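You operate a simulated robot arm through the tools that you are given. There is no shell and no other tool. Be economical: measure what you need, move in short steps, check, and stop when the job is done.

The job below is to be done with a simulated two-armed robot. You get a single attempt, and the scene is never put back.

## Task
Take the checked cloth from the free end of the table and lay it out flat on the hall end of the long worktop.

It is judged by the outcome, as a careful person would: the job done as asked, and still so three seconds after it is handed in. It fails if anything else is knocked over, pushed out of place, dropped, spilled or broken. Flat cloth is picked up by pressing the open fingertips on it (5 to 10 N) and closing them slowly along it; thin cloth reads only 2 to 8 mm in the jaws.

## Robot
Two 7-joint arms with two-finger grippers on one trunk, on a base that drives. Base frame: it is fixed to the floor where the robot stands at the start and does not move with it; the origin is under the middle of the robot, x ahead of it, y to its left, z up; the surface under the hand at the start is at about z = 0.76. Lengths are in m, angles in degrees, forces in N, time in s.
The left shoulder is at the start at [0.051, 0.175, 1.177], the right one opposite. With the tool pointing down near the work surface each hand reaches from about 0.1 to 0.84 m from the robot's upright axis, wherever it stands, measured 20 degrees to its own side. Places, roughly: checked cloth [0.5, -0.1, 0.8]; hall end of the long worktop [1.9, 1.7, 0.9]. Payload 2.94 kg a hand.
The TCP of each hand is the grasp point between the finger pads, 0.03 m short of the fingertips. In the tool frame z runs along the fingers and y along their closing line. Largest opening 0.138 m; the body of the gripper starts 0.109 m behind the TCP.
Orientation is that of the tool frame in the base frame, as a unit quaternion [x, y, z, w]. With the fingers straight down and closing along the base's y, the tool's x points along the base's -x, its y along +y and its z along -z.

## Interface
- The arms move only by the tool arm_command. It takes "left_increments", "right_increments" or both (then of equal length, played together; a hand with none holds still); each is a list of rows, each an object (a shift or turn left out is 0, a gripper value left out holds the last) with "dp": the shift along the base's x, y, z in units of 30 mm (1.0 is 30 mm), a list of three; "angular": the turn, a rotation vector about the base's x, y, z in units of 5 degrees (1.0 is 5 degrees), a list of three; "fingers": the opening, from 0 (shut) to 1 (fully open). In form: [{"dp": [tx, ty, tz], "angular": [wx, wy, wz], "fingers": fingers}, ...]. A call has 1 to 8 rows; each row shifts and turns the commanded pose from where the row before left it. A call with a number of a shift or a turn outside -1 to 1 is refused whole. Rows are played at 5 a second. More than 0.05 m and 8.6 degrees between two rows, or a gripper value outside its range, and nothing of the call is played. Where a pose cannot be reached the arm comes as near as it can. A force on the tool above 40 N (or 10 N above the force at the start of the call, whichever is more), or a blocked arm, ends the call early, and 0.2 s more pass. Each finger halts on what it meets, pressing with about 41 N; the grip force reading is that of the motor and also rises with nothing between the fingers. The clock runs only during rows and for 0.2 s after the last one: add rows that do not move to give the fingers time. It gives the time, the measured TCP pose, the force on the tool (base axes), the opening and the grip force at its end, in the units of the frame above (readings bear some noise), with the torque about the TCP (base axes, N m) and any sound that the robot's microphone picked up.
- Cameras (640 x 400 px; columns grow to the right, rows downward): "scene" is now at [0.101, -0.0184, 1.6273]; the picture's right is [-0.33, -0.94, -0.00], its down [-0.88, 0.31, -0.36] and it looks along [0.34, -0.12, -0.93] (base axes); focal length 260 px, centre (320, 200). "left" rides on the left gripper at [0.071, -0.019, -0.146] in its tool frame; the picture's right is [0.26, 0.96, 0.00], its down [-0.85, 0.23, -0.48] and it looks along [-0.46, 0.13, 0.88] (tool axes); focal length 280 px, centre (320, 200). "right" rides on the right gripper at [0.071, 0.019, -0.146] in its tool frame; the picture's right is [-0.26, 0.97, 0.00], its down [-0.85, -0.23, -0.48] and it looks along [-0.46, -0.12, 0.88] (tool axes); focal length 280 px, centre (320, 200). There is no depth. A picture from a camera that has moved, and an enlarged one, comes with that camera's place and axes in the base frame and with its lens.
- get_image(camera): a new picture of that camera. No time passes.
- move_column(by): slides the trunk up (or, below 0, down) by that many m; the arms and the scene camera ride with it, the base frame stays. It gives what a move gives, with no picture.
- steer(legs): drives the robot by 1 to 6 legs, each [ahead, turn to the left] in m and degrees, along the robot's own axes; the way and the turn of a leg run together, so that a leg with both is an arc; at most 1.5 m and 180 degrees a leg. The arms and the cameras ride along, it lands a little off, and it stops where it bumps. It gives what a move gives.
- head_to(pan, tilt): turns the head with the scene camera to pan (to the left, within 120 degrees either way) and tilt (down, from -29 to 69), counted from straight ahead of the robot. It gives what a move gives.
- inspect(camera, box): a new picture of the part [left, top, right, bottom] of that camera's present view, enlarged. No time passes.
- job_done(): hands the job in; it is judged then, once.

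Work in short steps. Places have to be worked out from the pictures, the camera data and where the tool is seen: move nearer, look again, correct. Check each grasp and each placing, and mend what went wrong. You have 120 turns and 88 pictures in all, those below and enlarged ones among them. Open the grippers and draw the arms clear of the work before you hand the job in, unless the task says otherwise; then end with one line.

The tools are called after "Emit:" by a JSON object that holds its "api" and its "payload". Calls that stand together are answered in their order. arm_command: Moves the arms, as the interface text tells. Its arguments: {"type":"object","properties":{"left_increments":{"type":"array","items":{"type":"object","properties":{"dp":{"type":"array","items":{"type":"number"}},"angular":{"type":"array","items":{"type":"number"}},"fingers":{"type":"number"}}}},"right_increments":{"type":"array","items":{"type":"object","properties":{"dp":{"type":"array","items":{"type":"number"}},"angular":{"type":"array","items":{"type":"number"}},"fingers":{"type":"number"}}}}},"required":[]} The other tools are called the same way: move_column (by) slides the trunk up or down; steer (legs) drives the base; head_to (pan, tilt) turns the head that bears the scene camera; get_image (camera) takes a picture; inspect (camera, box) takes an enlarged picture of a part of a camera's view; job_done () hands the job in.

At the start:

```text
time: 0.0
left_eef_pos: [0.5802, 0.1355, 0.9392]
left_orientation: [0.0, 1.0, 0.0, 0.001]
left_contact_force: [0.7, 0.9, -0.4]
left_wrist_torque: [0.0, 0.0, -0.01]
left_width: 0.1379
left_finger_force: 0.0
right_eef_pos: [0.3932, -0.3257, 0.9274]
right_orientation: [0.002, 1.0, 0.0, 0.0]
right_contact_force: [0.2, -0.4, 0.3]
right_wrist_torque: [-0.02, -0.04, -0.02]
right_width: 0.1383
right_finger_force: 0.2
trunk travel left (down, up): [-0.35, 0.384]
robot x, y, heading: [-0.0013, -0.0012, -0.1]
head pan, tilt: [-19.4, 68.8]
```

scene: 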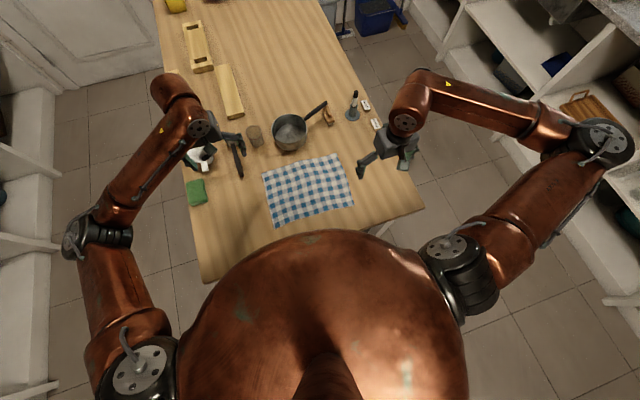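
right: 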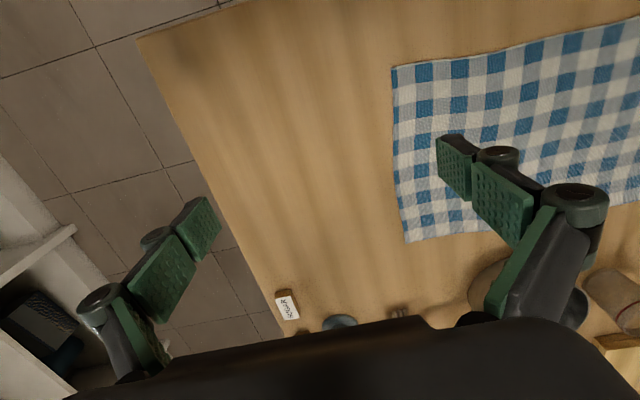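
left: 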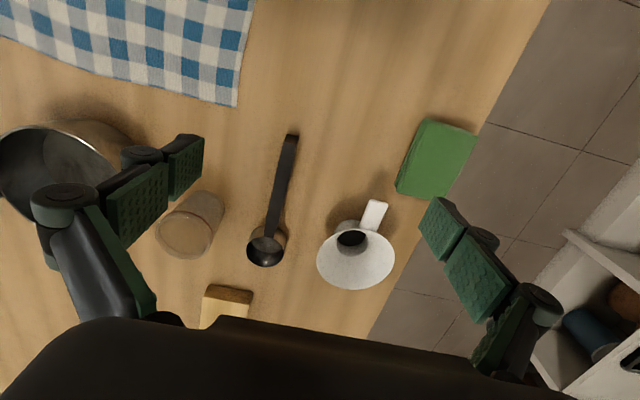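

The cloth lies at about x 0.35–0.59, y −0.26–0.05. Before touching it I look round toward the long worktop.

Emit:
{"api": "head_to", "payload": {"pan": 40, "tilt": 20}}

Emit:
{"api": "get_image", "payload": {"camera": "scene"}}

```text
time: 1.3
left_eef_pos: [0.5815, 0.1354, 0.9392]
left_orientation: [0.0, 1.0, -0.001, 0.001]
left_contact_force: [-0.3, -0.6, 0.3]
left_wrist_torque: [-0.01, -0.01, 0.01]
left_width: 0.1381
left_finger_force: 0.1
right_eef_pos: [0.3933, -0.3243, 0.9261]
right_orientation: [0.0, 1.0, 0.0, 0.0]
right_contact_force: [0.6, 0.8, -0.4]
right_wrist_torque: [0.0, -0.01, -0.01]
right_width: 0.138
right_finger_force: 0.1
trunk travel left (down, up): [-0.35, 0.384]
robot x, y, heading: [-0.0031, -0.0, -0.0]
head pan, tilt: [40.0, 20.0]
```

```text
84 pictures are left
camera scene: at [0.1197, 0.06, 1.6948], right [0.64, -0.77, 0.0], down [-0.26, -0.22, -0.94], along [0.72, 0.6, -0.34], focal length 260 px, centre (320, 200)
```

scene: 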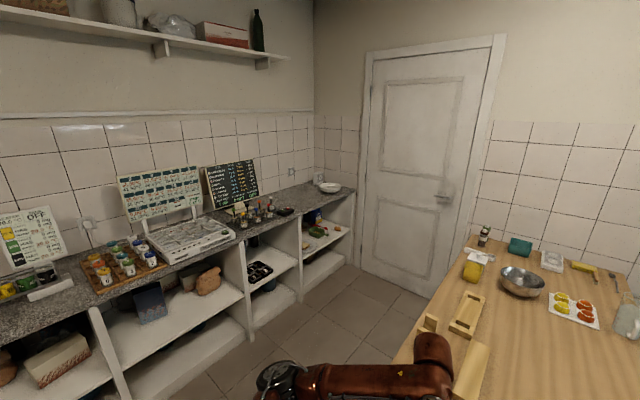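

The long worktop runs along the left wall; its far end by the door is the hall end. I zoom in there.

Emit:
{"api": "inspect", "payload": {"camera": "scene", "box": [190, 150, 370, 262]}}

Emit:
{"api": "head_to", "payload": {"pan": 90, "tilt": 30}}

Emit:
{"api": "get_image", "payload": {"camera": "scene"}}

```text
3.56 times, centred on (280, 206) of scene
camera zoom: at [0.1197, 0.06, 1.6948], right [0.64, -0.77, 0.0], down [-0.26, -0.22, -0.94], along [0.72, 0.6, -0.34], focal length 924 px, centre (462, 179)
```

zoom: 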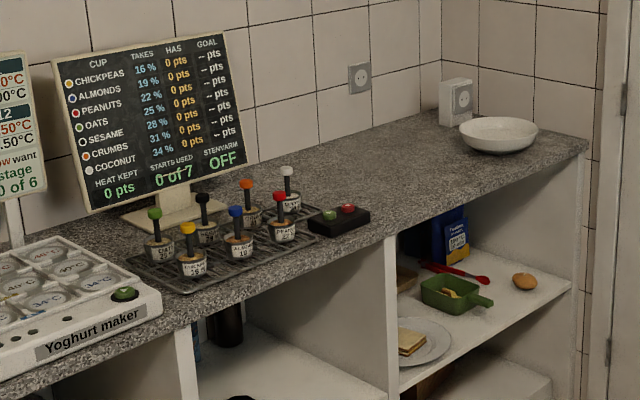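

```text
time: 2.5
left_eef_pos: [0.5808, 0.1364, 0.9385]
left_orientation: [0.0, 1.0, 0.001, 0.0]
left_contact_force: [0.4, 0.1, -0.1]
left_wrist_torque: [-0.03, 0.0, 0.01]
left_width: 0.1378
left_finger_force: 0.0
right_eef_pos: [0.3925, -0.3262, 0.9262]
right_orientation: [0.0, 1.0, 0.0, -0.001]
right_contact_force: [-0.1, -0.6, -0.5]
right_wrist_torque: [0.0, -0.01, 0.01]
right_width: 0.138
right_finger_force: 0.1
trunk travel left (down, up): [-0.35, 0.384]
robot x, y, heading: [0.0009, 0.0001, 0.2]
head pan, tilt: [90.0, 30.0]
```

```text
82 pictures are left
camera scene: at [0.0483, 0.0907, 1.6788], right [1.0, 0.0, 0.0], down [0.0, -0.5, -0.87], along [0.0, 0.87, -0.5], focal length 260 px, centre (320, 200)
```

scene: 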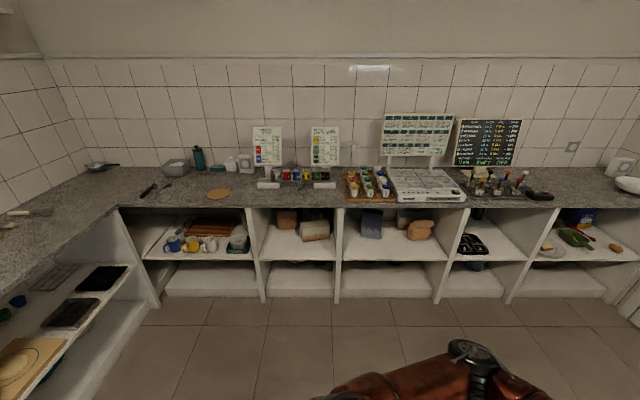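

The free patch of the hall end is about x 1.55–1.95, y 1.4–1.85, between the small black box and the white bowl. Now I bring both hands over the cloth's near corners, half-open, and look down.

Emit:
{"api": "arm_command", "payload": {"left_increments": [{"dp": [-0.87, -0.57, 0], "fingers": 0.5}, {"dp": [-0.87, -0.57, 0]}, {"dp": [-0.87, -0.57, 0]}, {"dp": [-0.87, -0.57, 0]}, {"dp": [-0.87, -0.57, 0]}, {"dp": [-0.87, -0.57, 0]}, {"dp": [-0.87, -0.57, 0]}, {}], "right_increments": [{"dp": [-0.07, 0.62, 0], "fingers": 0.5}, {"dp": [-0.07, 0.62, 0]}, {"dp": [-0.07, 0.62, 0]}, {"dp": [-0.07, 0.62, 0]}, {"dp": [-0.07, 0.62, 0]}, {"dp": [-0.07, 0.62, 0]}, {"dp": [-0.07, 0.62, 0]}, {}]}}

Emit:
{"api": "head_to", "payload": {"pan": 0, "tilt": 69}}

Emit:
{"api": "get_image", "payload": {"camera": "scene"}}

Emit:
{"api": "get_image", "payload": {"camera": "left"}}

Emit:
{"api": "get_image", "payload": {"camera": "right"}}

```text
time: 4.3
left_eef_pos: [0.3973, 0.0163, 0.9375]
left_orientation: [0.0, 1.0, -0.001, 0.0]
left_contact_force: [-0.3, 0.0, -0.3]
left_wrist_torque: [-0.02, 0.0, -0.03]
left_width: 0.069
left_finger_force: 0.0
right_eef_pos: [0.3786, -0.1962, 0.9274]
right_orientation: [0.0, 1.0, -0.001, 0.0]
right_contact_force: [0.2, 0.7, -1.4]
right_wrist_torque: [0.0, 0.03, 0.02]
right_width: 0.069
right_finger_force: 0.0
trunk travel left (down, up): [-0.35, 0.384]
robot x, y, heading: [-0.0017, 0.0024, -0.2]
head pan, tilt: [90.0, 30.0]
```

```text
time: 5.9
left_eef_pos: [0.397, 0.0166, 0.9376]
left_orientation: [0.001, 1.0, 0.0, 0.0]
left_contact_force: [-0.1, 0.8, -0.4]
left_wrist_torque: [-0.01, -0.01, 0.0]
left_width: 0.0691
left_finger_force: 0.1
right_eef_pos: [0.3794, -0.1946, 0.9281]
right_orientation: [0.0, 1.0, 0.0, 0.0]
right_contact_force: [-0.1, -0.2, 1.1]
right_wrist_torque: [0.03, -0.01, 0.04]
right_width: 0.0691
right_finger_force: 0.0
trunk travel left (down, up): [-0.35, 0.384]
robot x, y, heading: [-0.0009, -0.0023, 0.0]
head pan, tilt: [0.0, 68.8]
```

```text
81 pictures are left
camera scene: at [0.1042, 0.0003, 1.6273], right [0.0, -1.0, 0.0], down [-0.93, 0.0, -0.36], along [0.36, 0.0, -0.93], focal length 260 px, centre (320, 200)
```

scene: 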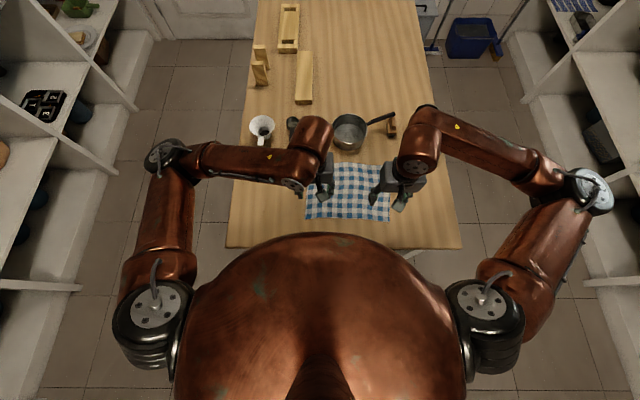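

```text
80 pictures are left
camera left: at [0.3258, -0.0023, 1.0838], right [-0.26, 0.96, 0.0], down [0.85, 0.23, 0.48], along [0.46, 0.13, -0.88], focal length 280 px, centre (320, 200)
```

left: 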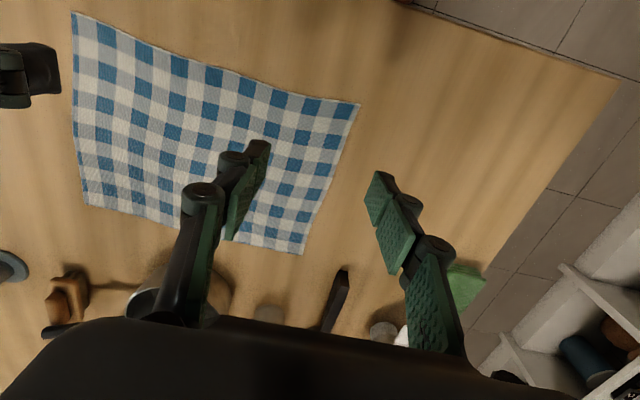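

```text
79 pictures are left
camera right: at [0.3081, -0.1751, 1.074], right [0.26, 0.96, 0.0], down [0.85, -0.23, 0.48], along [0.46, -0.13, -0.88], focal length 280 px, centre (320, 200)
```

right: 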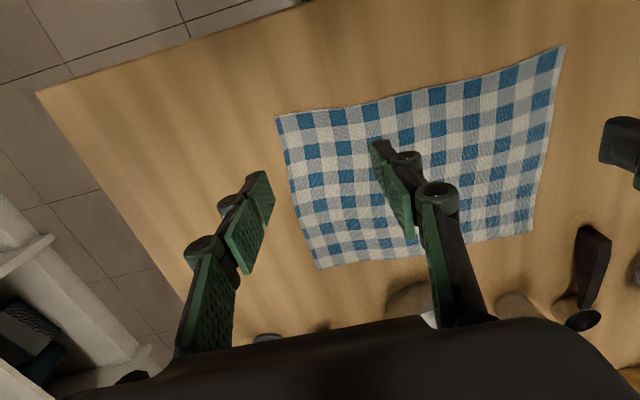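

Triangulated near corners: left (0.366, 0.053), right (0.359, −0.238); cloth about 0.29 × 0.225. I shift both hands slightly inward and lower until the tips are just above it.

Emit:
{"api": "arm_command", "payload": {"left_increments": [{"dp": [-0.08, -0.08, -0.92], "fingers": 0.42}, {"dp": [-0.08, -0.08, -0.92]}, {"dp": [-0.08, -0.08, -0.92]}, {"dp": [-0.08, -0.08, -0.92]}, {"dp": [-0.08, -0.08, -0.92]}, {}], "right_increments": [{"dp": [0, 0.03, -0.85], "fingers": 0.42}, {"dp": [0, 0.03, -0.85]}, {"dp": [0, 0.03, -0.85]}, {"dp": [0, 0.03, -0.85]}, {"dp": [0, 0.03, -0.85]}, {}]}}

Emit:
{"api": "get_image", "payload": {"camera": "left"}}

Emit:
{"api": "get_image", "payload": {"camera": "right"}}

```text
time: 7.3
left_eef_pos: [0.385, 0.0037, 0.8013]
left_orientation: [-0.001, 1.0, 0.001, 0.0]
left_contact_force: [1.0, 0.0, 0.6]
left_wrist_torque: [-0.04, 0.0, 0.01]
left_width: 0.0576
left_finger_force: 0.0
right_eef_pos: [0.3774, -0.1898, 0.7994]
right_orientation: [0.001, 1.0, 0.0, 0.001]
right_contact_force: [-0.9, -0.1, -0.6]
right_wrist_torque: [0.05, -0.02, -0.01]
right_width: 0.0577
right_finger_force: 0.1
trunk travel left (down, up): [-0.35, 0.384]
robot x, y, heading: [0.0031, 0.0032, -0.1]
head pan, tilt: [0.0, 68.8]
```

```text
78 pictures are left
camera left: at [0.3136, -0.0146, 0.9466], right [-0.26, 0.96, 0.0], down [0.85, 0.23, 0.48], along [0.46, 0.13, -0.88], focal length 280 px, centre (320, 200)
```

left: 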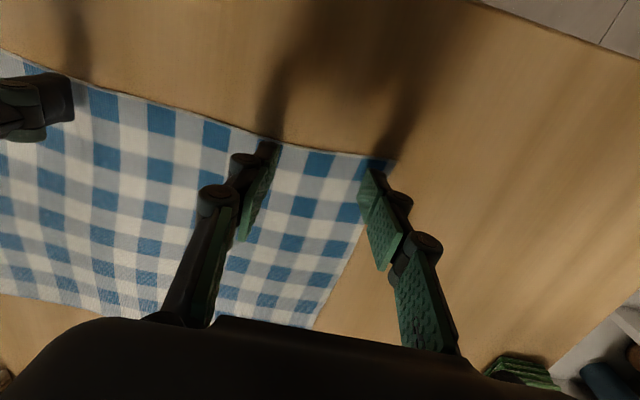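

```text
77 pictures are left
camera right: at [0.3079, -0.1701, 0.9459], right [0.26, 0.96, 0.0], down [0.85, -0.23, 0.48], along [0.46, -0.13, -0.88], focal length 280 px, centre (320, 200)
```

right: 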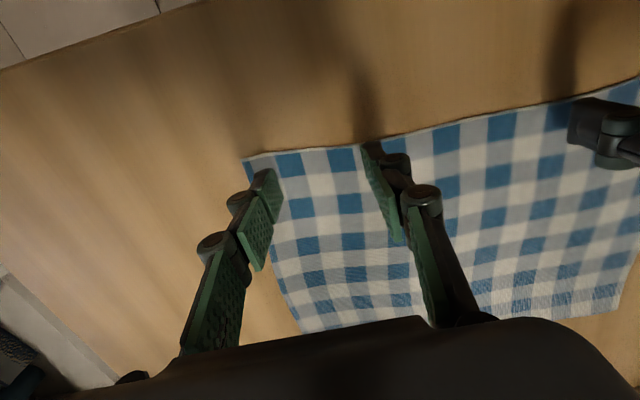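

The tips look very near the cloth's near edge, so I shift both 12 mm inward in x and lower in small steps.

Emit:
{"api": "arm_command", "payload": {"left_increments": [{"dp": [0.4, -0.15, 0]}, {"dp": [0, 0, -0.2]}, {"dp": [0, 0, -0.1]}, {}], "right_increments": [{"dp": [0.4, 0.1, 0]}, {"dp": [0, 0, -0.2]}, {"dp": [0, 0, -0.05]}, {}]}}

```text
time: 8.3
left_eef_pos: [0.399, -0.0009, 0.7922]
left_orientation: [0.0, 1.0, -0.001, 0.001]
left_contact_force: [0.5, 0.6, 0.5]
left_wrist_torque: [0.01, -0.01, -0.01]
left_width: 0.058
left_finger_force: 0.0
right_eef_pos: [0.3909, -0.1884, 0.7914]
right_orientation: [0.001, 1.0, 0.001, 0.0]
right_contact_force: [-0.1, -0.3, 0.1]
right_wrist_torque: [-0.01, -0.02, 0.03]
right_width: 0.058
right_finger_force: 0.0
trunk travel left (down, up): [-0.35, 0.384]
robot x, y, heading: [0.0037, 0.0006, 0.1]
head pan, tilt: [0.0, 68.8]
```

No contact yet; continuing down in millimetre steps.

Emit:
{"api": "arm_command", "payload": {"left_increments": [{"dp": [0, 0, -0.06]}, {"dp": [0, 0, -0.06]}, {}], "right_increments": [{"dp": [0, 0, -0.06]}, {"dp": [0, 0, -0.06]}, {}]}}

```text
time: 9.1
left_eef_pos: [0.3984, -0.0008, 0.7898]
left_orientation: [0.0, 1.0, -0.001, 0.002]
left_contact_force: [1.6, -0.7, 14.5]
left_wrist_torque: [0.23, 0.02, 0.01]
left_width: 0.0589
left_finger_force: 0.5
right_eef_pos: [0.3909, -0.187, 0.7913]
right_orientation: [0.001, 1.0, 0.0, 0.002]
right_contact_force: [0.6, -0.3, 21.6]
right_wrist_torque: [-0.14, 0.08, 0.02]
right_width: 0.0597
right_finger_force: 3.2
trunk travel left (down, up): [-0.35, 0.384]
robot x, y, heading: [-0.0005, -0.0007, 0.2]
head pan, tilt: [0.0, 68.8]
```

Contact: 14.5 N left, 21.6 N right, a bit much. Easing to about 7 N.

Emit:
{"api": "arm_command", "payload": {"left_increments": [{"dp": [0, 0, -0.0]}, {"dp": [0, 0, 0.04]}, {}], "right_increments": [{"dp": [0, 0, 0.04]}, {"dp": [0, 0, 0.03]}, {}]}}

```text
time: 9.9
left_eef_pos: [0.3984, -0.0006, 0.7909]
left_orientation: [0.0, 1.0, -0.001, 0.001]
left_contact_force: [2.7, -1.0, 18.1]
left_wrist_torque: [-0.04, -0.05, 0.03]
left_width: 0.0583
left_finger_force: 0.2
right_eef_pos: [0.3907, -0.187, 0.7913]
right_orientation: [0.001, 1.0, -0.001, 0.0]
right_contact_force: [1.7, 0.5, 7.9]
right_wrist_torque: [0.2, 0.01, -0.03]
right_width: 0.0583
right_finger_force: 0.4
trunk travel left (down, up): [-0.35, 0.384]
robot x, y, heading: [0.0006, 0.0028, -0.0]
head pan, tilt: [0.0, 68.8]
```

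Right is at 8 N; left needs a further 1–2 mm of easing.

Emit:
{"api": "arm_command", "payload": {"left_increments": [{"dp": [0, 0, 0.05]}, {}]}}

```text
time: 10.5
left_eef_pos: [0.3967, -0.0, 0.79]
left_orientation: [0.0, 1.0, 0.0, 0.0]
left_contact_force: [1.5, -0.3, 6.5]
left_wrist_torque: [-0.12, -0.06, 0.06]
left_width: 0.0581
left_finger_force: 0.1
right_eef_pos: [0.3898, -0.1877, 0.791]
right_orientation: [0.0, 1.0, 0.0, 0.0]
right_contact_force: [1.3, 0.7, 9.9]
right_wrist_torque: [0.11, 0.06, -0.02]
right_width: 0.0587
right_finger_force: 0.2
trunk travel left (down, up): [-0.35, 0.384]
robot x, y, heading: [0.0013, -0.003, 0.1]
head pan, tilt: [0.0, 68.8]
```

6.5 N and 9.9 N: good. I close both slowly along the cloth.

Emit:
{"api": "arm_command", "payload": {"left_increments": [{"fingers": 0.37}, {"fingers": 0.32}, {"fingers": 0.27}, {"fingers": 0.22}, {"fingers": 0.17}, {"fingers": 0.12}, {"fingers": 0.06}, {"fingers": 0.0}], "right_increments": [{"fingers": 0.37}, {"fingers": 0.32}, {"fingers": 0.27}, {"fingers": 0.22}, {"fingers": 0.17}, {"fingers": 0.12}, {"fingers": 0.06}, {"fingers": 0.0}]}}

Emit:
{"api": "arm_command", "payload": {"left_increments": [{}, {}, {}], "right_increments": [{}, {}, {}]}}

Emit:
{"api": "get_image", "payload": {"camera": "left"}}

Emit:
{"api": "get_image", "payload": {"camera": "right"}}

```text
time: 12.3
left_eef_pos: [0.3984, 0.0002, 0.7911]
left_orientation: [0.001, 1.0, -0.001, 0.0]
left_contact_force: [0.1, -0.5, 0.5]
left_wrist_torque: [0.03, -0.01, 0.01]
left_width: 0.0
left_finger_force: 20.8
right_eef_pos: [0.3908, -0.1875, 0.79]
right_orientation: [0.001, 1.0, -0.001, 0.0]
right_contact_force: [0.7, 0.3, -1.9]
right_wrist_torque: [-0.01, 0.0, -0.03]
right_width: 0.0045
right_finger_force: 27.5
trunk travel left (down, up): [-0.35, 0.384]
robot x, y, heading: [-0.0011, -0.0015, 0.1]
head pan, tilt: [0.0, 68.8]
```

```text
time: 13.1
left_eef_pos: [0.3969, -0.0004, 0.7917]
left_orientation: [0.0, 1.0, -0.001, -0.001]
left_contact_force: [0.8, -0.2, 0.2]
left_wrist_torque: [0.01, -0.02, -0.03]
left_width: 0.0
left_finger_force: 28.3
right_eef_pos: [0.3911, -0.1869, 0.7911]
right_orientation: [0.001, 1.0, 0.001, 0.001]
right_contact_force: [0.5, 0.5, 2.0]
right_wrist_torque: [-0.09, 0.02, 0.0]
right_width: 0.0069
right_finger_force: 42.6
trunk travel left (down, up): [-0.35, 0.384]
robot x, y, heading: [-0.0053, 0.0005, -0.0]
head pan, tilt: [0.0, 68.8]
```

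```text
76 pictures are left
camera left: at [0.3257, -0.0187, 0.9366], right [-0.26, 0.96, 0.0], down [0.85, 0.23, 0.48], along [0.46, 0.12, -0.88], focal length 280 px, centre (320, 200)
```

left: 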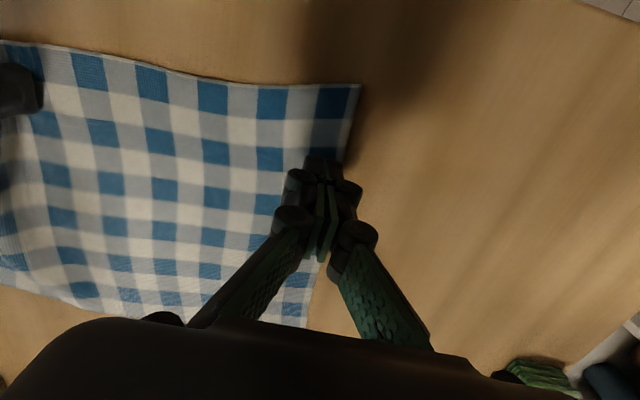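

```text
75 pictures are left
camera right: at [0.3197, -0.1667, 0.9375], right [0.26, 0.96, 0.0], down [0.85, -0.23, 0.48], along [0.46, -0.12, -0.88], focal length 280 px, centre (320, 200)
```

right: 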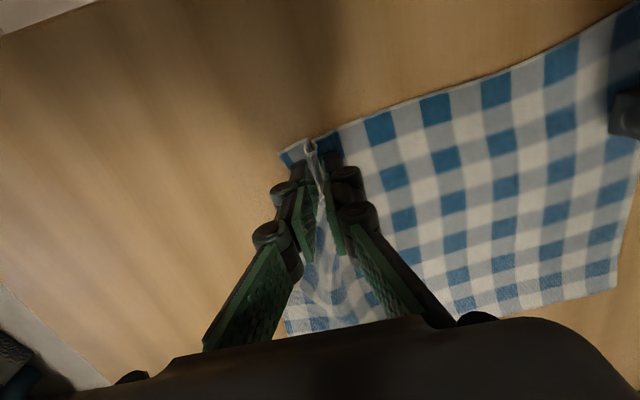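

Right has a good pinch (6.9 mm); left slipped off and the cloth shifted: its left near corner is now about (0.338, 0.008). I lift the left slightly, reopen and go to about (0.375, −0.022).

Emit:
{"api": "arm_command", "payload": {"left_increments": [{"dp": [0, 0, 0.6]}, {"dp": [-0.35, -0.35, 0.1], "fingers": 0.36}, {"dp": [-0.38, -0.37, 0]}, {}, {"dp": [0, 0, -0.3]}, {}]}}

Emit:
{"api": "get_image", "payload": {"camera": "left"}}

```text
time: 14.5
left_eef_pos: [0.3753, -0.0216, 0.8024]
left_orientation: [0.0, 1.0, 0.0, -0.001]
left_contact_force: [0.5, -0.6, 0.1]
left_wrist_torque: [0.0, -0.02, 0.01]
left_width: 0.0496
left_finger_force: 0.1
right_eef_pos: [0.3912, -0.1869, 0.7898]
right_orientation: [0.001, 1.0, 0.0, -0.001]
right_contact_force: [0.6, 0.2, -1.3]
right_wrist_torque: [0.0, -0.01, 0.0]
right_width: 0.0064
right_finger_force: 41.7
trunk travel left (down, up): [-0.35, 0.384]
robot x, y, heading: [-0.0006, 0.0023, 0.1]
head pan, tilt: [0.0, 68.8]
```

```text
74 pictures are left
camera left: at [0.304, -0.0401, 0.9483], right [-0.26, 0.96, 0.0], down [0.85, 0.23, 0.48], along [0.46, 0.13, -0.88], focal length 280 px, centre (320, 200)
```

left: 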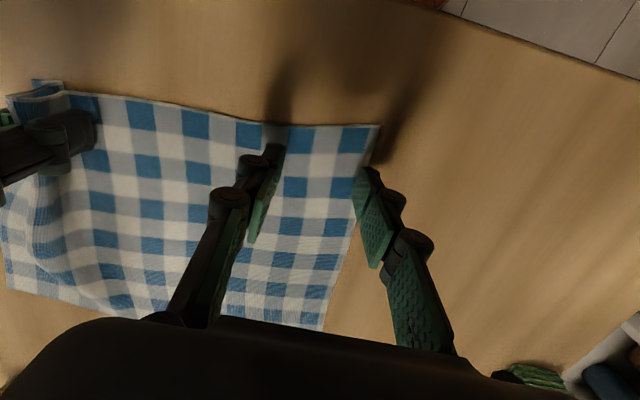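

Outer tip is almost on the side edge, so I shift 8 mm further in, then lower into contact.

Emit:
{"api": "arm_command", "payload": {"left_increments": [{"dp": [-0.2, -0.28, 0]}, {"dp": [0, 0, -0.3]}, {"dp": [0, 0, -0.1]}, {"dp": [0, 0, -0.03]}, {}]}}

```text
time: 15.7
left_eef_pos: [0.3706, -0.0302, 0.791]
left_orientation: [-0.001, 1.0, 0.001, 0.0]
left_contact_force: [0.1, 1.0, 11.3]
left_wrist_torque: [0.17, 0.02, 0.01]
left_width: 0.0501
left_finger_force: 0.3
right_eef_pos: [0.3908, -0.1873, 0.7915]
right_orientation: [0.001, 1.0, 0.0, 0.001]
right_contact_force: [0.0, 0.4, 2.1]
right_wrist_torque: [0.08, 0.06, 0.0]
right_width: 0.0056
right_finger_force: 30.5
trunk travel left (down, up): [-0.35, 0.384]
robot x, y, heading: [0.0039, -0.0016, -0.3]
head pan, tilt: [0.0, 68.8]
```

11 N on the left; closing slowly with the right holding.

Emit:
{"api": "arm_command", "payload": {"left_increments": [{"fingers": 0.31}, {"fingers": 0.27}, {"fingers": 0.22}, {"fingers": 0.18}, {"fingers": 0.13}, {"fingers": 0.08}, {"fingers": 0.04}, {"fingers": 0.0}]}}

Emit:
{"api": "arm_command", "payload": {"left_increments": [{}, {}, {}]}}

Emit:
{"api": "get_image", "payload": {"camera": "left"}}

```text
time: 17.5
left_eef_pos: [0.3698, -0.0294, 0.7893]
left_orientation: [0.001, 1.0, 0.0, 0.0]
left_contact_force: [0.6, -0.7, 1.1]
left_wrist_torque: [-0.04, 0.05, 0.05]
left_width: 0.0031
left_finger_force: 28.9
right_eef_pos: [0.3905, -0.1876, 0.7889]
right_orientation: [0.001, 1.0, 0.0, 0.0]
right_contact_force: [-2.8, -1.6, 11.4]
right_wrist_torque: [0.23, 0.1, 0.0]
right_width: 0.0001
right_finger_force: 26.0
trunk travel left (down, up): [-0.35, 0.384]
robot x, y, heading: [-0.0045, -0.0022, -0.2]
head pan, tilt: [0.0, 68.8]
```

```text
time: 18.3
left_eef_pos: [0.3686, -0.0297, 0.791]
left_orientation: [0.0, 1.0, 0.001, 0.0]
left_contact_force: [-0.6, -0.9, -2.1]
left_wrist_torque: [0.03, -0.01, 0.01]
left_width: 0.0052
left_finger_force: 31.8
right_eef_pos: [0.3906, -0.1873, 0.7898]
right_orientation: [0.001, 1.0, -0.001, 0.0]
right_contact_force: [-2.6, 6.9, 8.8]
right_wrist_torque: [0.19, -0.02, 0.08]
right_width: 0.0004
right_finger_force: 29.1
trunk travel left (down, up): [-0.35, 0.384]
robot x, y, heading: [-0.004, 0.0017, 0.1]
head pan, tilt: [0.0, 68.8]
```

```text
73 pictures are left
camera left: at [0.2979, -0.0487, 0.9355], right [-0.26, 0.96, 0.0], down [0.85, 0.23, 0.48], along [0.46, 0.13, -0.88], focal length 280 px, centre (320, 200)
```

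left: 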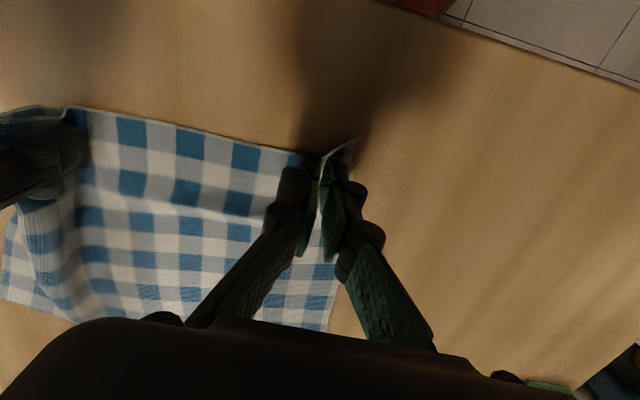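

Now left holds (5.2 mm) but its gathering pulled the cloth out of the right. I lift and reopen the right hand and look at where the right corner lies.

Emit:
{"api": "arm_command", "payload": {"right_increments": [{"dp": [0, 0, 0.3], "fingers": 0.1}, {"dp": [0, -0.3, 0.6], "fingers": 0.35}, {"dp": [0, -0.4, 0]}, {}]}}

Emit:
{"api": "get_image", "payload": {"camera": "right"}}

```text
time: 19.3
left_eef_pos: [0.3713, -0.0309, 0.7897]
left_orientation: [0.0, 1.0, 0.0, 0.0]
left_contact_force: [-2.6, -4.6, 5.2]
left_wrist_torque: [-0.33, -0.14, -0.04]
left_width: 0.0001
left_finger_force: 27.6
right_eef_pos: [0.391, -0.2086, 0.8176]
right_orientation: [0.002, 1.0, 0.0, -0.001]
right_contact_force: [-0.7, 1.2, -1.0]
right_wrist_torque: [0.06, 0.01, -0.02]
right_width: 0.048
right_finger_force: 0.1
trunk travel left (down, up): [-0.35, 0.384]
robot x, y, heading: [-0.0018, -0.0002, -0.1]
head pan, tilt: [0.0, 68.8]
```

```text
72 pictures are left
camera right: at [0.3196, -0.1878, 0.9636], right [0.26, 0.96, 0.0], down [0.85, -0.23, 0.48], along [0.46, -0.12, -0.88], focal length 280 px, centre (320, 200)
```

right: 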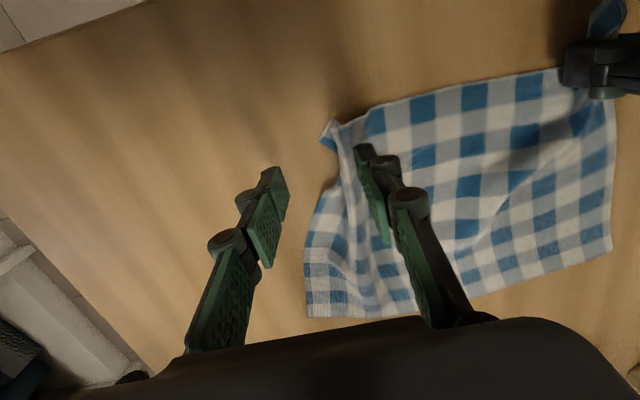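

Left width reads 0 now; checking whether the left still holds.

Emit:
{"api": "inspect", "payload": {"camera": "left", "box": [220, 100, 460, 250]}}

```text
2.67 times, centred on (340, 175) of left
camera zoom: at [0.2982, -0.0485, 0.9354], right [-0.26, 0.96, 0.0], down [0.85, 0.23, 0.48], along [0.46, 0.13, -0.88], focal length 748 px, centre (267, 267)
```

zoom: 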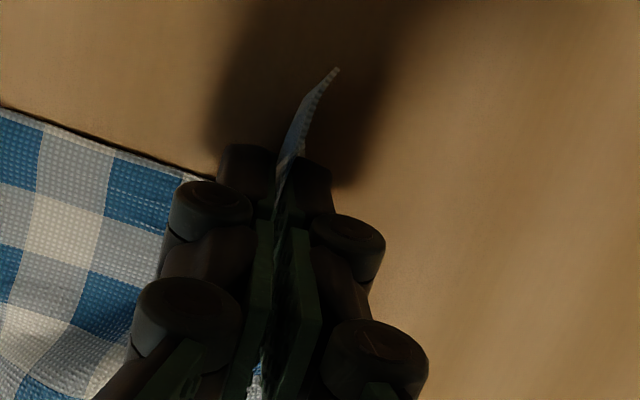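

Left still holds a single layer with the corner poking out. On the right the old ridge stands at about (0.39, −0.185), so I straddle that slack ridge, press and close.

Emit:
{"api": "arm_command", "payload": {"right_increments": [{"dp": [-0.1, 0.95, 0], "fingers": 0.28}, {"dp": [0, 0, -0.6]}, {"dp": [0, 0, -0.3]}, {}]}}

Emit:
{"api": "get_image", "payload": {"camera": "right"}}

```text
time: 20.3
left_eef_pos: [0.3697, -0.0293, 0.7911]
left_orientation: [0.0, 1.0, 0.0, 0.0]
left_contact_force: [0.8, -0.5, 0.5]
left_wrist_torque: [0.0, 0.05, 0.0]
left_width: 0.0063
left_finger_force: 31.6
right_eef_pos: [0.3874, -0.1794, 0.7917]
right_orientation: [0.002, 1.0, 0.001, 0.001]
right_contact_force: [0.6, -0.4, 8.2]
right_wrist_torque: [0.07, 0.06, 0.03]
right_width: 0.0385
right_finger_force: 0.1
trunk travel left (down, up): [-0.35, 0.384]
robot x, y, heading: [-0.0006, -0.0015, -0.1]
head pan, tilt: [0.0, 68.8]
```

```text
70 pictures are left
camera right: at [0.3166, -0.1595, 0.9375], right [0.26, 0.96, 0.0], down [0.85, -0.23, 0.48], along [0.46, -0.12, -0.88], focal length 280 px, centre (320, 200)
```

right: 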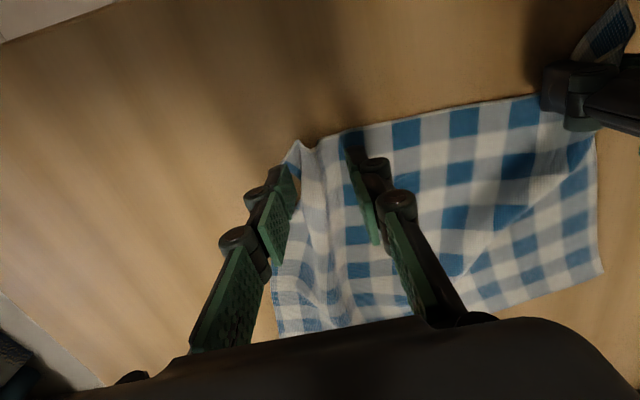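

Left reads 6.3 mm (held), right presses at 8 N straddling the ridge. Closing the right.

Emit:
{"api": "arm_command", "payload": {"right_increments": [{"fingers": 0.24}, {"fingers": 0.2}, {"fingers": 0.16}, {"fingers": 0.12}, {"fingers": 0.08}, {"fingers": 0.04}, {"fingers": 0.0}, {}]}}

Emit:
{"api": "arm_command", "payload": {"right_increments": [{}, {}, {}]}}

Emit:
{"api": "get_image", "payload": {"camera": "right"}}

```text
time: 22.1
left_eef_pos: [0.3693, -0.031, 0.7918]
left_orientation: [0.0, 1.0, 0.0, 0.0]
left_contact_force: [0.6, -3.3, -1.9]
left_wrist_torque: [-0.28, 0.04, -0.04]
left_width: 0.0015
left_finger_force: 27.2
right_eef_pos: [0.3875, -0.1779, 0.7922]
right_orientation: [0.002, 1.0, 0.0, 0.001]
right_contact_force: [-0.7, 4.4, -2.9]
right_wrist_torque: [0.27, -0.02, 0.02]
right_width: 0.0018
right_finger_force: 28.3
trunk travel left (down, up): [-0.35, 0.384]
robot x, y, heading: [0.001, -0.0019, -0.1]
head pan, tilt: [0.0, 68.8]
```

```text
time: 22.9
left_eef_pos: [0.3695, -0.0297, 0.7905]
left_orientation: [0.0, 1.0, -0.001, 0.0]
left_contact_force: [0.3, -3.2, 0.2]
left_wrist_torque: [0.15, -0.01, -0.02]
left_width: 0.006
left_finger_force: 41.7
right_eef_pos: [0.3865, -0.1795, 0.7913]
right_orientation: [0.0, 1.0, 0.0, 0.0]
right_contact_force: [0.2, 2.7, 9.2]
right_wrist_torque: [0.08, 0.0, 0.0]
right_width: 0.0015
right_finger_force: 31.9
trunk travel left (down, up): [-0.35, 0.384]
robot x, y, heading: [0.0004, 0.0003, -0.1]
head pan, tilt: [0.0, 68.8]
```

```text
69 pictures are left
camera right: at [0.3165, -0.1596, 0.937], right [0.26, 0.96, 0.0], down [0.85, -0.23, 0.48], along [0.46, -0.13, -0.88], focal length 280 px, centre (320, 200)
```

right: 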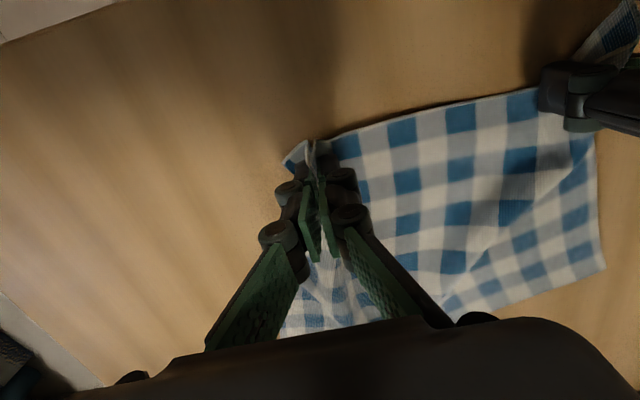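

Equal and opposite ~3 N pulls show both hands hold. I relax 2 mm and lift both together slowly 4 cm, then check.

Emit:
{"api": "arm_command", "payload": {"left_increments": [{"dp": [0, -0.08, 0.2]}, {"dp": [0, 0, 0.35]}, {"dp": [0, 0, 0.4]}, {"dp": [0, 0, 0.4]}, {}], "right_increments": [{"dp": [0, 0, 0.2]}, {"dp": [0, 0, 0.35]}, {"dp": [0, 0, 0.4]}, {"dp": [0, 0, 0.4]}, {}]}}

Emit:
{"api": "get_image", "payload": {"camera": "right"}}

Emit:
{"api": "get_image", "payload": {"camera": "left"}}

```text
time: 24.1
left_eef_pos: [0.3692, -0.0329, 0.8301]
left_orientation: [0.001, 1.0, 0.001, 0.0]
left_contact_force: [-1.7, 0.1, 4.5]
left_wrist_torque: [-0.17, -0.19, -0.04]
left_width: 0.0
left_finger_force: 25.5
right_eef_pos: [0.3873, -0.1796, 0.8309]
right_orientation: [0.001, 1.0, 0.0, 0.0]
right_contact_force: [0.1, 0.8, 0.0]
right_wrist_torque: [0.04, 0.0, 0.04]
right_width: 0.0045
right_finger_force: 30.2
trunk travel left (down, up): [-0.35, 0.384]
robot x, y, heading: [-0.0001, 0.0013, 0.4]
head pan, tilt: [0.0, 68.8]
```

```text
68 pictures are left
camera right: at [0.3168, -0.1594, 0.9778], right [0.26, 0.96, 0.0], down [0.85, -0.23, 0.48], along [0.46, -0.13, -0.88], focal length 280 px, centre (320, 200)
```

right: 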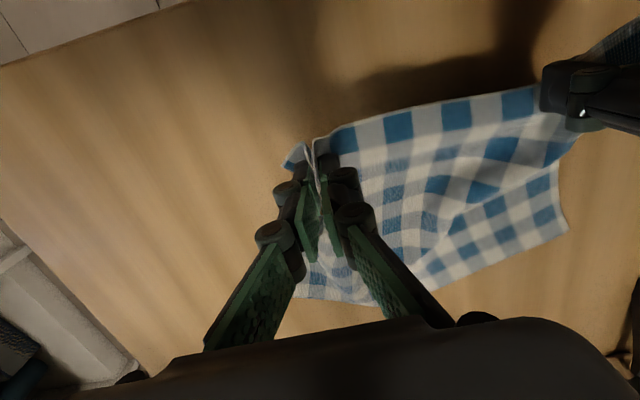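

```text
67 pictures are left
camera left: at [0.2978, -0.0513, 0.9761], right [-0.26, 0.96, 0.0], down [0.85, 0.23, 0.48], along [0.46, 0.13, -0.88], focal length 280 px, centre (320, 200)
```

left: 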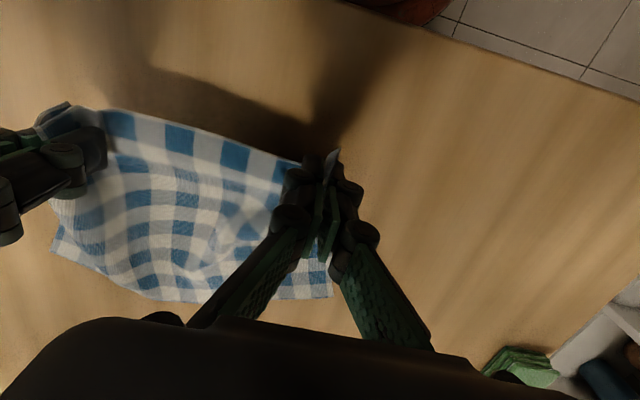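

Both corners are held and the cloth rises. I raise the trunk so the cloth hangs clear.

Emit:
{"api": "move_column", "payload": {"by": 0.2}}

Emit:
{"api": "get_image", "payload": {"camera": "scene"}}

Emit:
{"api": "get_image", "payload": {"camera": "right"}}

```text
time: 26.3
left_eef_pos: [0.3693, -0.0316, 1.0293]
left_orientation: [0.0, 1.0, 0.0, -0.001]
left_contact_force: [0.1, -1.5, 3.9]
left_wrist_torque: [-0.04, -0.1, 0.03]
left_width: 0.0008
left_finger_force: 30.3
right_eef_pos: [0.3873, -0.1795, 1.0303]
right_orientation: [0.002, 1.0, 0.0, 0.0]
right_contact_force: [0.0, 2.2, -0.1]
right_wrist_torque: [-0.2, 0.06, 0.0]
right_width: 0.0044
right_finger_force: 30.4
trunk travel left (down, up): [-0.55, 0.184]
robot x, y, heading: [0.002, -0.0015, -0.1]
head pan, tilt: [0.0, 68.8]
```

```text
66 pictures are left
camera scene: at [0.0448, 0.0001, 1.8273], right [0.0, -1.0, 0.0], down [-0.93, 0.0, -0.36], along [0.36, 0.0, -0.93], focal length 260 px, centre (320, 200)
```

scene: 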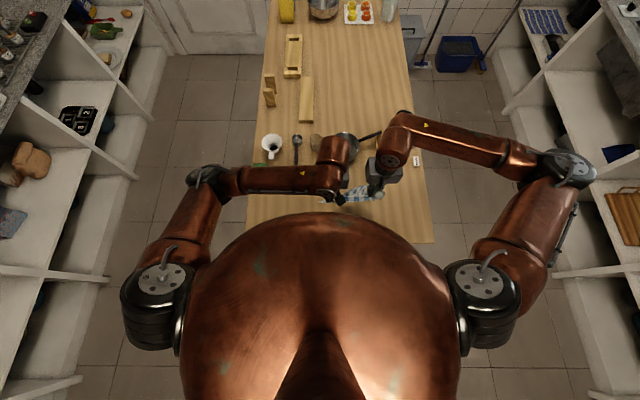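

```text
65 pictures are left
camera right: at [0.317, -0.1596, 1.1771], right [0.26, 0.96, 0.0], down [0.85, -0.23, 0.48], along [0.46, -0.13, -0.88], focal length 280 px, centre (320, 200)
```

right: 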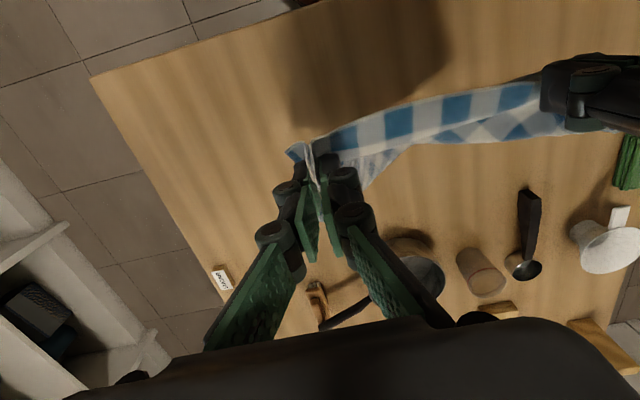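

The cloth hangs between both hands. I raise the trunk further and then check behind before backing off.

Emit:
{"api": "move_column", "payload": {"by": 0.15}}

Emit:
{"api": "head_to", "payload": {"pan": 115, "tilt": 35}}

Emit:
{"api": "get_image", "payload": {"camera": "scene"}}

```text
time: 28.0
left_eef_pos: [0.3701, -0.0319, 1.18]
left_orientation: [0.0, 1.0, 0.0, 0.001]
left_contact_force: [1.2, 1.0, 4.3]
left_wrist_torque: [-0.15, 0.02, 0.04]
left_width: 0.0003
left_finger_force: 30.1
right_eef_pos: [0.3882, -0.18, 1.1808]
right_orientation: [0.001, 1.0, 0.0, 0.0]
right_contact_force: [0.9, 1.5, -1.1]
right_wrist_torque: [-0.02, 0.02, 0.02]
right_width: 0.0058
right_finger_force: 43.1
trunk travel left (down, up): [-0.7, 0.034]
robot x, y, heading: [0.0019, 0.0009, -0.1]
head pan, tilt: [0.0, 68.8]
```

```text
time: 30.0
left_eef_pos: [0.3702, -0.0326, 1.1804]
left_orientation: [0.0, 1.0, 0.001, -0.001]
left_contact_force: [0.2, -0.8, -1.3]
left_wrist_torque: [-0.05, -0.02, 0.01]
left_width: 0.0066
left_finger_force: 35.1
right_eef_pos: [0.3879, -0.1803, 1.1809]
right_orientation: [0.001, 1.0, 0.0, 0.0]
right_contact_force: [0.0, 0.6, -1.0]
right_wrist_torque: [0.01, 0.01, 0.01]
right_width: 0.0064
right_finger_force: 32.4
trunk travel left (down, up): [-0.7, 0.034]
robot x, y, heading: [0.0017, 0.0011, -0.2]
head pan, tilt: [115.0, 35.0]
```

```text
64 pictures are left
camera scene: at [-0.0558, 0.0801, 2.0209], right [0.91, 0.42, 0.0], down [0.24, -0.52, -0.82], along [-0.35, 0.74, -0.57], focal length 260 px, centre (320, 200)
```

scene: 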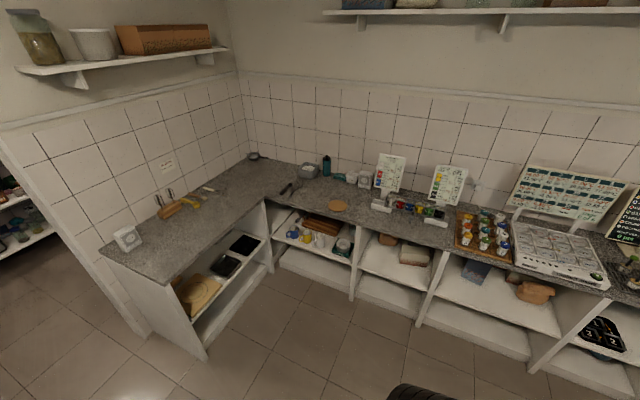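

Space is clear. I back off from the table, turn left and go into the aisle.

Emit:
{"api": "steer", "payload": {"legs": [[-0.3, 0], [0, 90], [0.8, 0]]}}

Emit:
{"api": "head_to", "payload": {"pan": -60, "tilt": 35}}

Emit:
{"api": "get_image", "payload": {"camera": "scene"}}

```text
time: 39.8
left_eef_pos: [-0.2895, 1.1695, 1.1807]
left_orientation: [0.714, -0.7, 0.0, 0.0]
left_contact_force: [-0.3, -0.5, -1.9]
left_wrist_torque: [-0.01, -0.04, -0.04]
left_width: 0.0064
left_finger_force: 36.7
right_eef_pos: [-0.1418, 1.1904, 1.1795]
right_orientation: [0.712, -0.702, 0.0, 0.0]
right_contact_force: [0.2, -0.5, -2.1]
right_wrist_torque: [0.03, 0.07, 0.03]
right_width: 0.0062
right_finger_force: 38.2
trunk travel left (down, up): [-0.7, 0.034]
robot x, y, heading: [-0.3161, 0.7977, 91.2]
head pan, tilt: [115.0, 35.0]
```

```text
time: 42.4
left_eef_pos: [-0.2895, 1.1688, 1.1807]
left_orientation: [0.713, -0.701, 0.0, 0.0]
left_contact_force: [0.1, 0.5, -0.8]
left_wrist_torque: [-0.02, -0.01, 0.0]
left_width: 0.0019
left_finger_force: 31.3
right_eef_pos: [-0.1426, 1.1892, 1.1801]
right_orientation: [0.713, -0.701, 0.0, 0.0]
right_contact_force: [1.5, -0.4, -0.6]
right_wrist_torque: [0.0, -0.04, 0.0]
right_width: 0.0039
right_finger_force: 30.4
trunk travel left (down, up): [-0.7, 0.034]
robot x, y, heading: [-0.3169, 0.7967, 90.8]
head pan, tilt: [-60.0, 35.0]
```

```text
63 pictures are left
camera scene: at [-0.2383, 0.8248, 2.0209], right [0.52, -0.86, 0.0], down [-0.49, -0.3, -0.82], along [0.7, 0.42, -0.57], focal length 260 px, centre (320, 200)
```

scene: 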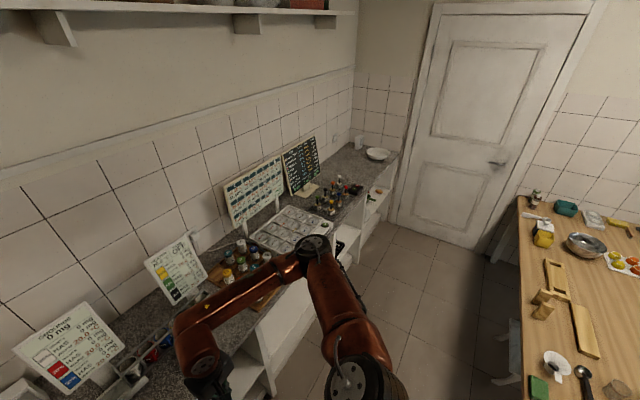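

Aisle is clear. Turn right and drive along it.

Emit:
{"api": "steer", "payload": {"legs": [[0, -91], [1.4, 0]]}}

Emit:
{"api": "head_to", "payload": {"pan": 30, "tilt": 40}}

Emit:
{"api": "get_image", "payload": {"camera": "scene"}}

```text
time: 53.2
left_eef_pos: [1.4516, 0.796, 1.1808]
left_orientation: [-0.008, 1.0, 0.0, 0.0]
left_contact_force: [0.4, -0.4, -1.5]
left_wrist_torque: [0.02, 0.0, -0.01]
left_width: 0.0014
left_finger_force: 30.0
right_eef_pos: [1.472, 0.65, 1.181]
right_orientation: [-0.007, 1.0, 0.0, 0.0]
right_contact_force: [0.1, 1.0, -0.7]
right_wrist_torque: [-0.04, 0.01, -0.01]
right_width: 0.0028
right_finger_force: 31.9
trunk travel left (down, up): [-0.7, 0.034]
robot x, y, heading: [1.0828, 0.8255, 0.9]
head pan, tilt: [-60.0, 35.0]
```

```text
time: 54.8
left_eef_pos: [1.4507, 0.7976, 1.1813]
left_orientation: [-0.008, 1.0, -0.001, 0.0]
left_contact_force: [0.9, 0.1, -1.0]
left_wrist_torque: [0.01, -0.02, -0.03]
left_width: 0.0017
left_finger_force: 29.7
right_eef_pos: [1.4727, 0.6504, 1.1808]
right_orientation: [-0.007, 1.0, 0.0, -0.001]
right_contact_force: [1.8, 0.1, 1.5]
right_wrist_torque: [0.02, -0.06, -0.01]
right_width: 0.0003
right_finger_force: 27.6
trunk travel left (down, up): [-0.7, 0.034]
robot x, y, heading: [1.0823, 0.8214, 0.7]
head pan, tilt: [30.0, 40.0]
```

```text
62 pictures are left
camera scene: at [1.1357, 0.8673, 2.0133], right [0.51, -0.86, 0.0], down [-0.55, -0.33, -0.77], along [0.66, 0.39, -0.64], focal length 260 px, centre (320, 200)
```

scene: 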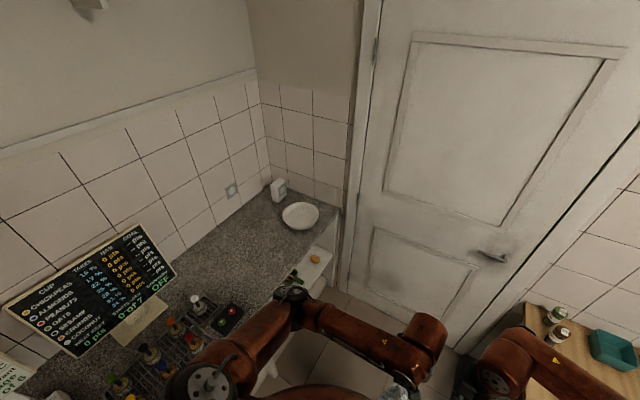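

The bowl sits at (2.08, 1.57), the black box ends near x 1.45, so I aim for cloth centre at x≈1.71. I drive 0.52 m more, turn left and look.

Emit:
{"api": "steer", "payload": {"legs": [[0.52, 0], [0, 89.3]]}}

Emit:
{"api": "head_to", "payload": {"pan": 0, "tilt": 55}}

Emit:
{"api": "get_image", "payload": {"camera": "scene"}}

```text
time: 61.6
left_eef_pos: [1.6442, 1.201, 1.1806]
left_orientation: [-0.701, 0.713, -0.001, 0.0]
left_contact_force: [-0.7, -0.5, 0.2]
left_wrist_torque: [0.0, 0.0, -0.04]
left_width: 0.0008
left_finger_force: 30.1
right_eef_pos: [1.7908, 1.2159, 1.1802]
right_orientation: [-0.701, 0.713, 0.0, 0.0]
right_contact_force: [0.6, 0.7, -1.0]
right_wrist_torque: [0.01, -0.05, 0.0]
right_width: 0.0025
right_finger_force: 34.8
trunk travel left (down, up): [-0.7, 0.034]
robot x, y, heading: [1.6052, 0.829, 89.0]
head pan, tilt: [30.0, 40.0]
```

```text
time: 62.6
left_eef_pos: [1.6435, 1.2003, 1.1804]
left_orientation: [-0.702, 0.713, 0.0, -0.001]
left_contact_force: [-0.4, 0.0, 0.2]
left_wrist_torque: [-0.02, -0.02, 0.0]
left_width: 0.0009
left_finger_force: 31.2
right_eef_pos: [1.7919, 1.2157, 1.1812]
right_orientation: [-0.701, 0.713, 0.0, 0.0]
right_contact_force: [1.0, 0.6, 1.1]
right_wrist_torque: [-0.08, 0.02, 0.03]
right_width: 0.0003
right_finger_force: 28.9
trunk travel left (down, up): [-0.7, 0.034]
robot x, y, heading: [1.6055, 0.831, 89.1]
head pan, tilt: [0.0, 55.0]
```

```text
61 pictures are left
camera scene: at [1.6063, 0.8842, 1.9927], right [1.0, -0.02, 0.0], down [-0.01, -0.82, -0.57], along [0.01, 0.57, -0.82], focal length 260 px, centre (320, 200)
```

scene: 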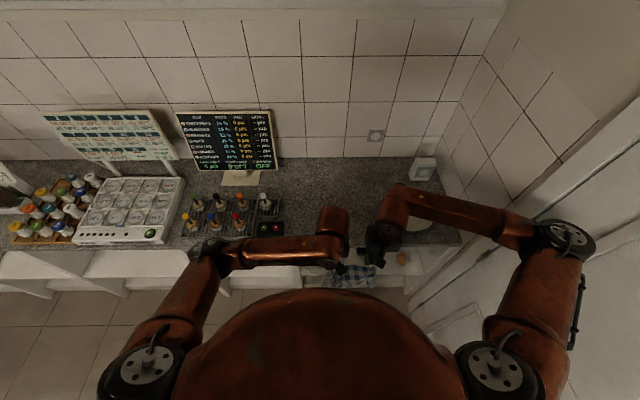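

I'm square in front of the hall end; the box edge is at x≈1.447 and worktop front at y≈1.38. I drive 0.2 m closer and look at how the cloth hangs.

Emit:
{"api": "steer", "payload": {"legs": [[0.2, 0.5]]}}

Emit:
{"api": "get_image", "payload": {"camera": "left"}}

Emit:
{"api": "get_image", "payload": {"camera": "right"}}

```text
time: 64.2
left_eef_pos: [1.6425, 1.3933, 1.1815]
left_orientation: [-0.705, 0.71, 0.002, 0.002]
left_contact_force: [0.2, -0.3, 0.5]
left_wrist_torque: [0.12, -0.01, 0.0]
left_width: 0.0007
left_finger_force: 30.2
right_eef_pos: [1.7901, 1.4105, 1.1826]
right_orientation: [-0.704, 0.71, 0.002, 0.001]
right_contact_force: [-0.1, -1.4, 0.5]
right_wrist_torque: [0.12, -0.01, 0.02]
right_width: 0.0017
right_finger_force: 34.7
trunk travel left (down, up): [-0.7, 0.034]
robot x, y, heading: [1.6059, 1.0284, 89.6]
head pan, tilt: [0.0, 55.0]
```

```text
60 pictures are left
camera left: at [1.6596, 1.3224, 1.3276], right [-0.97, -0.25, 0.0], down [-0.22, 0.85, 0.48], along [-0.12, 0.46, -0.88], focal length 280 px, centre (320, 200)
```

left: 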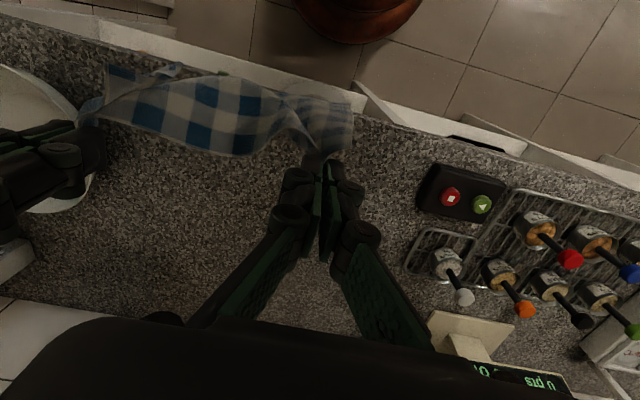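

```text
59 pictures are left
camera right: at [1.7697, 1.3399, 1.3291], right [-0.96, 0.27, 0.0], down [0.24, 0.84, 0.48], along [0.13, 0.46, -0.88], focal length 280 px, centre (320, 200)
```

right: 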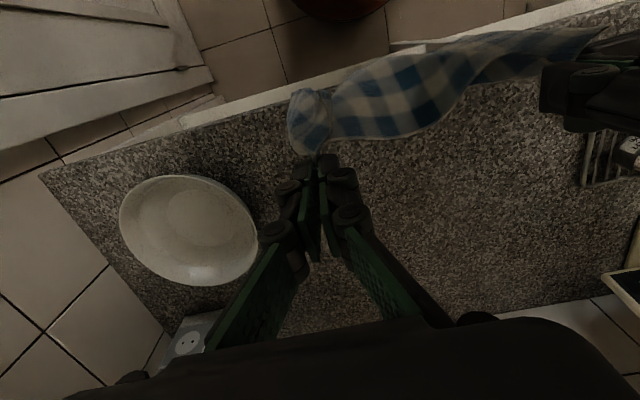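

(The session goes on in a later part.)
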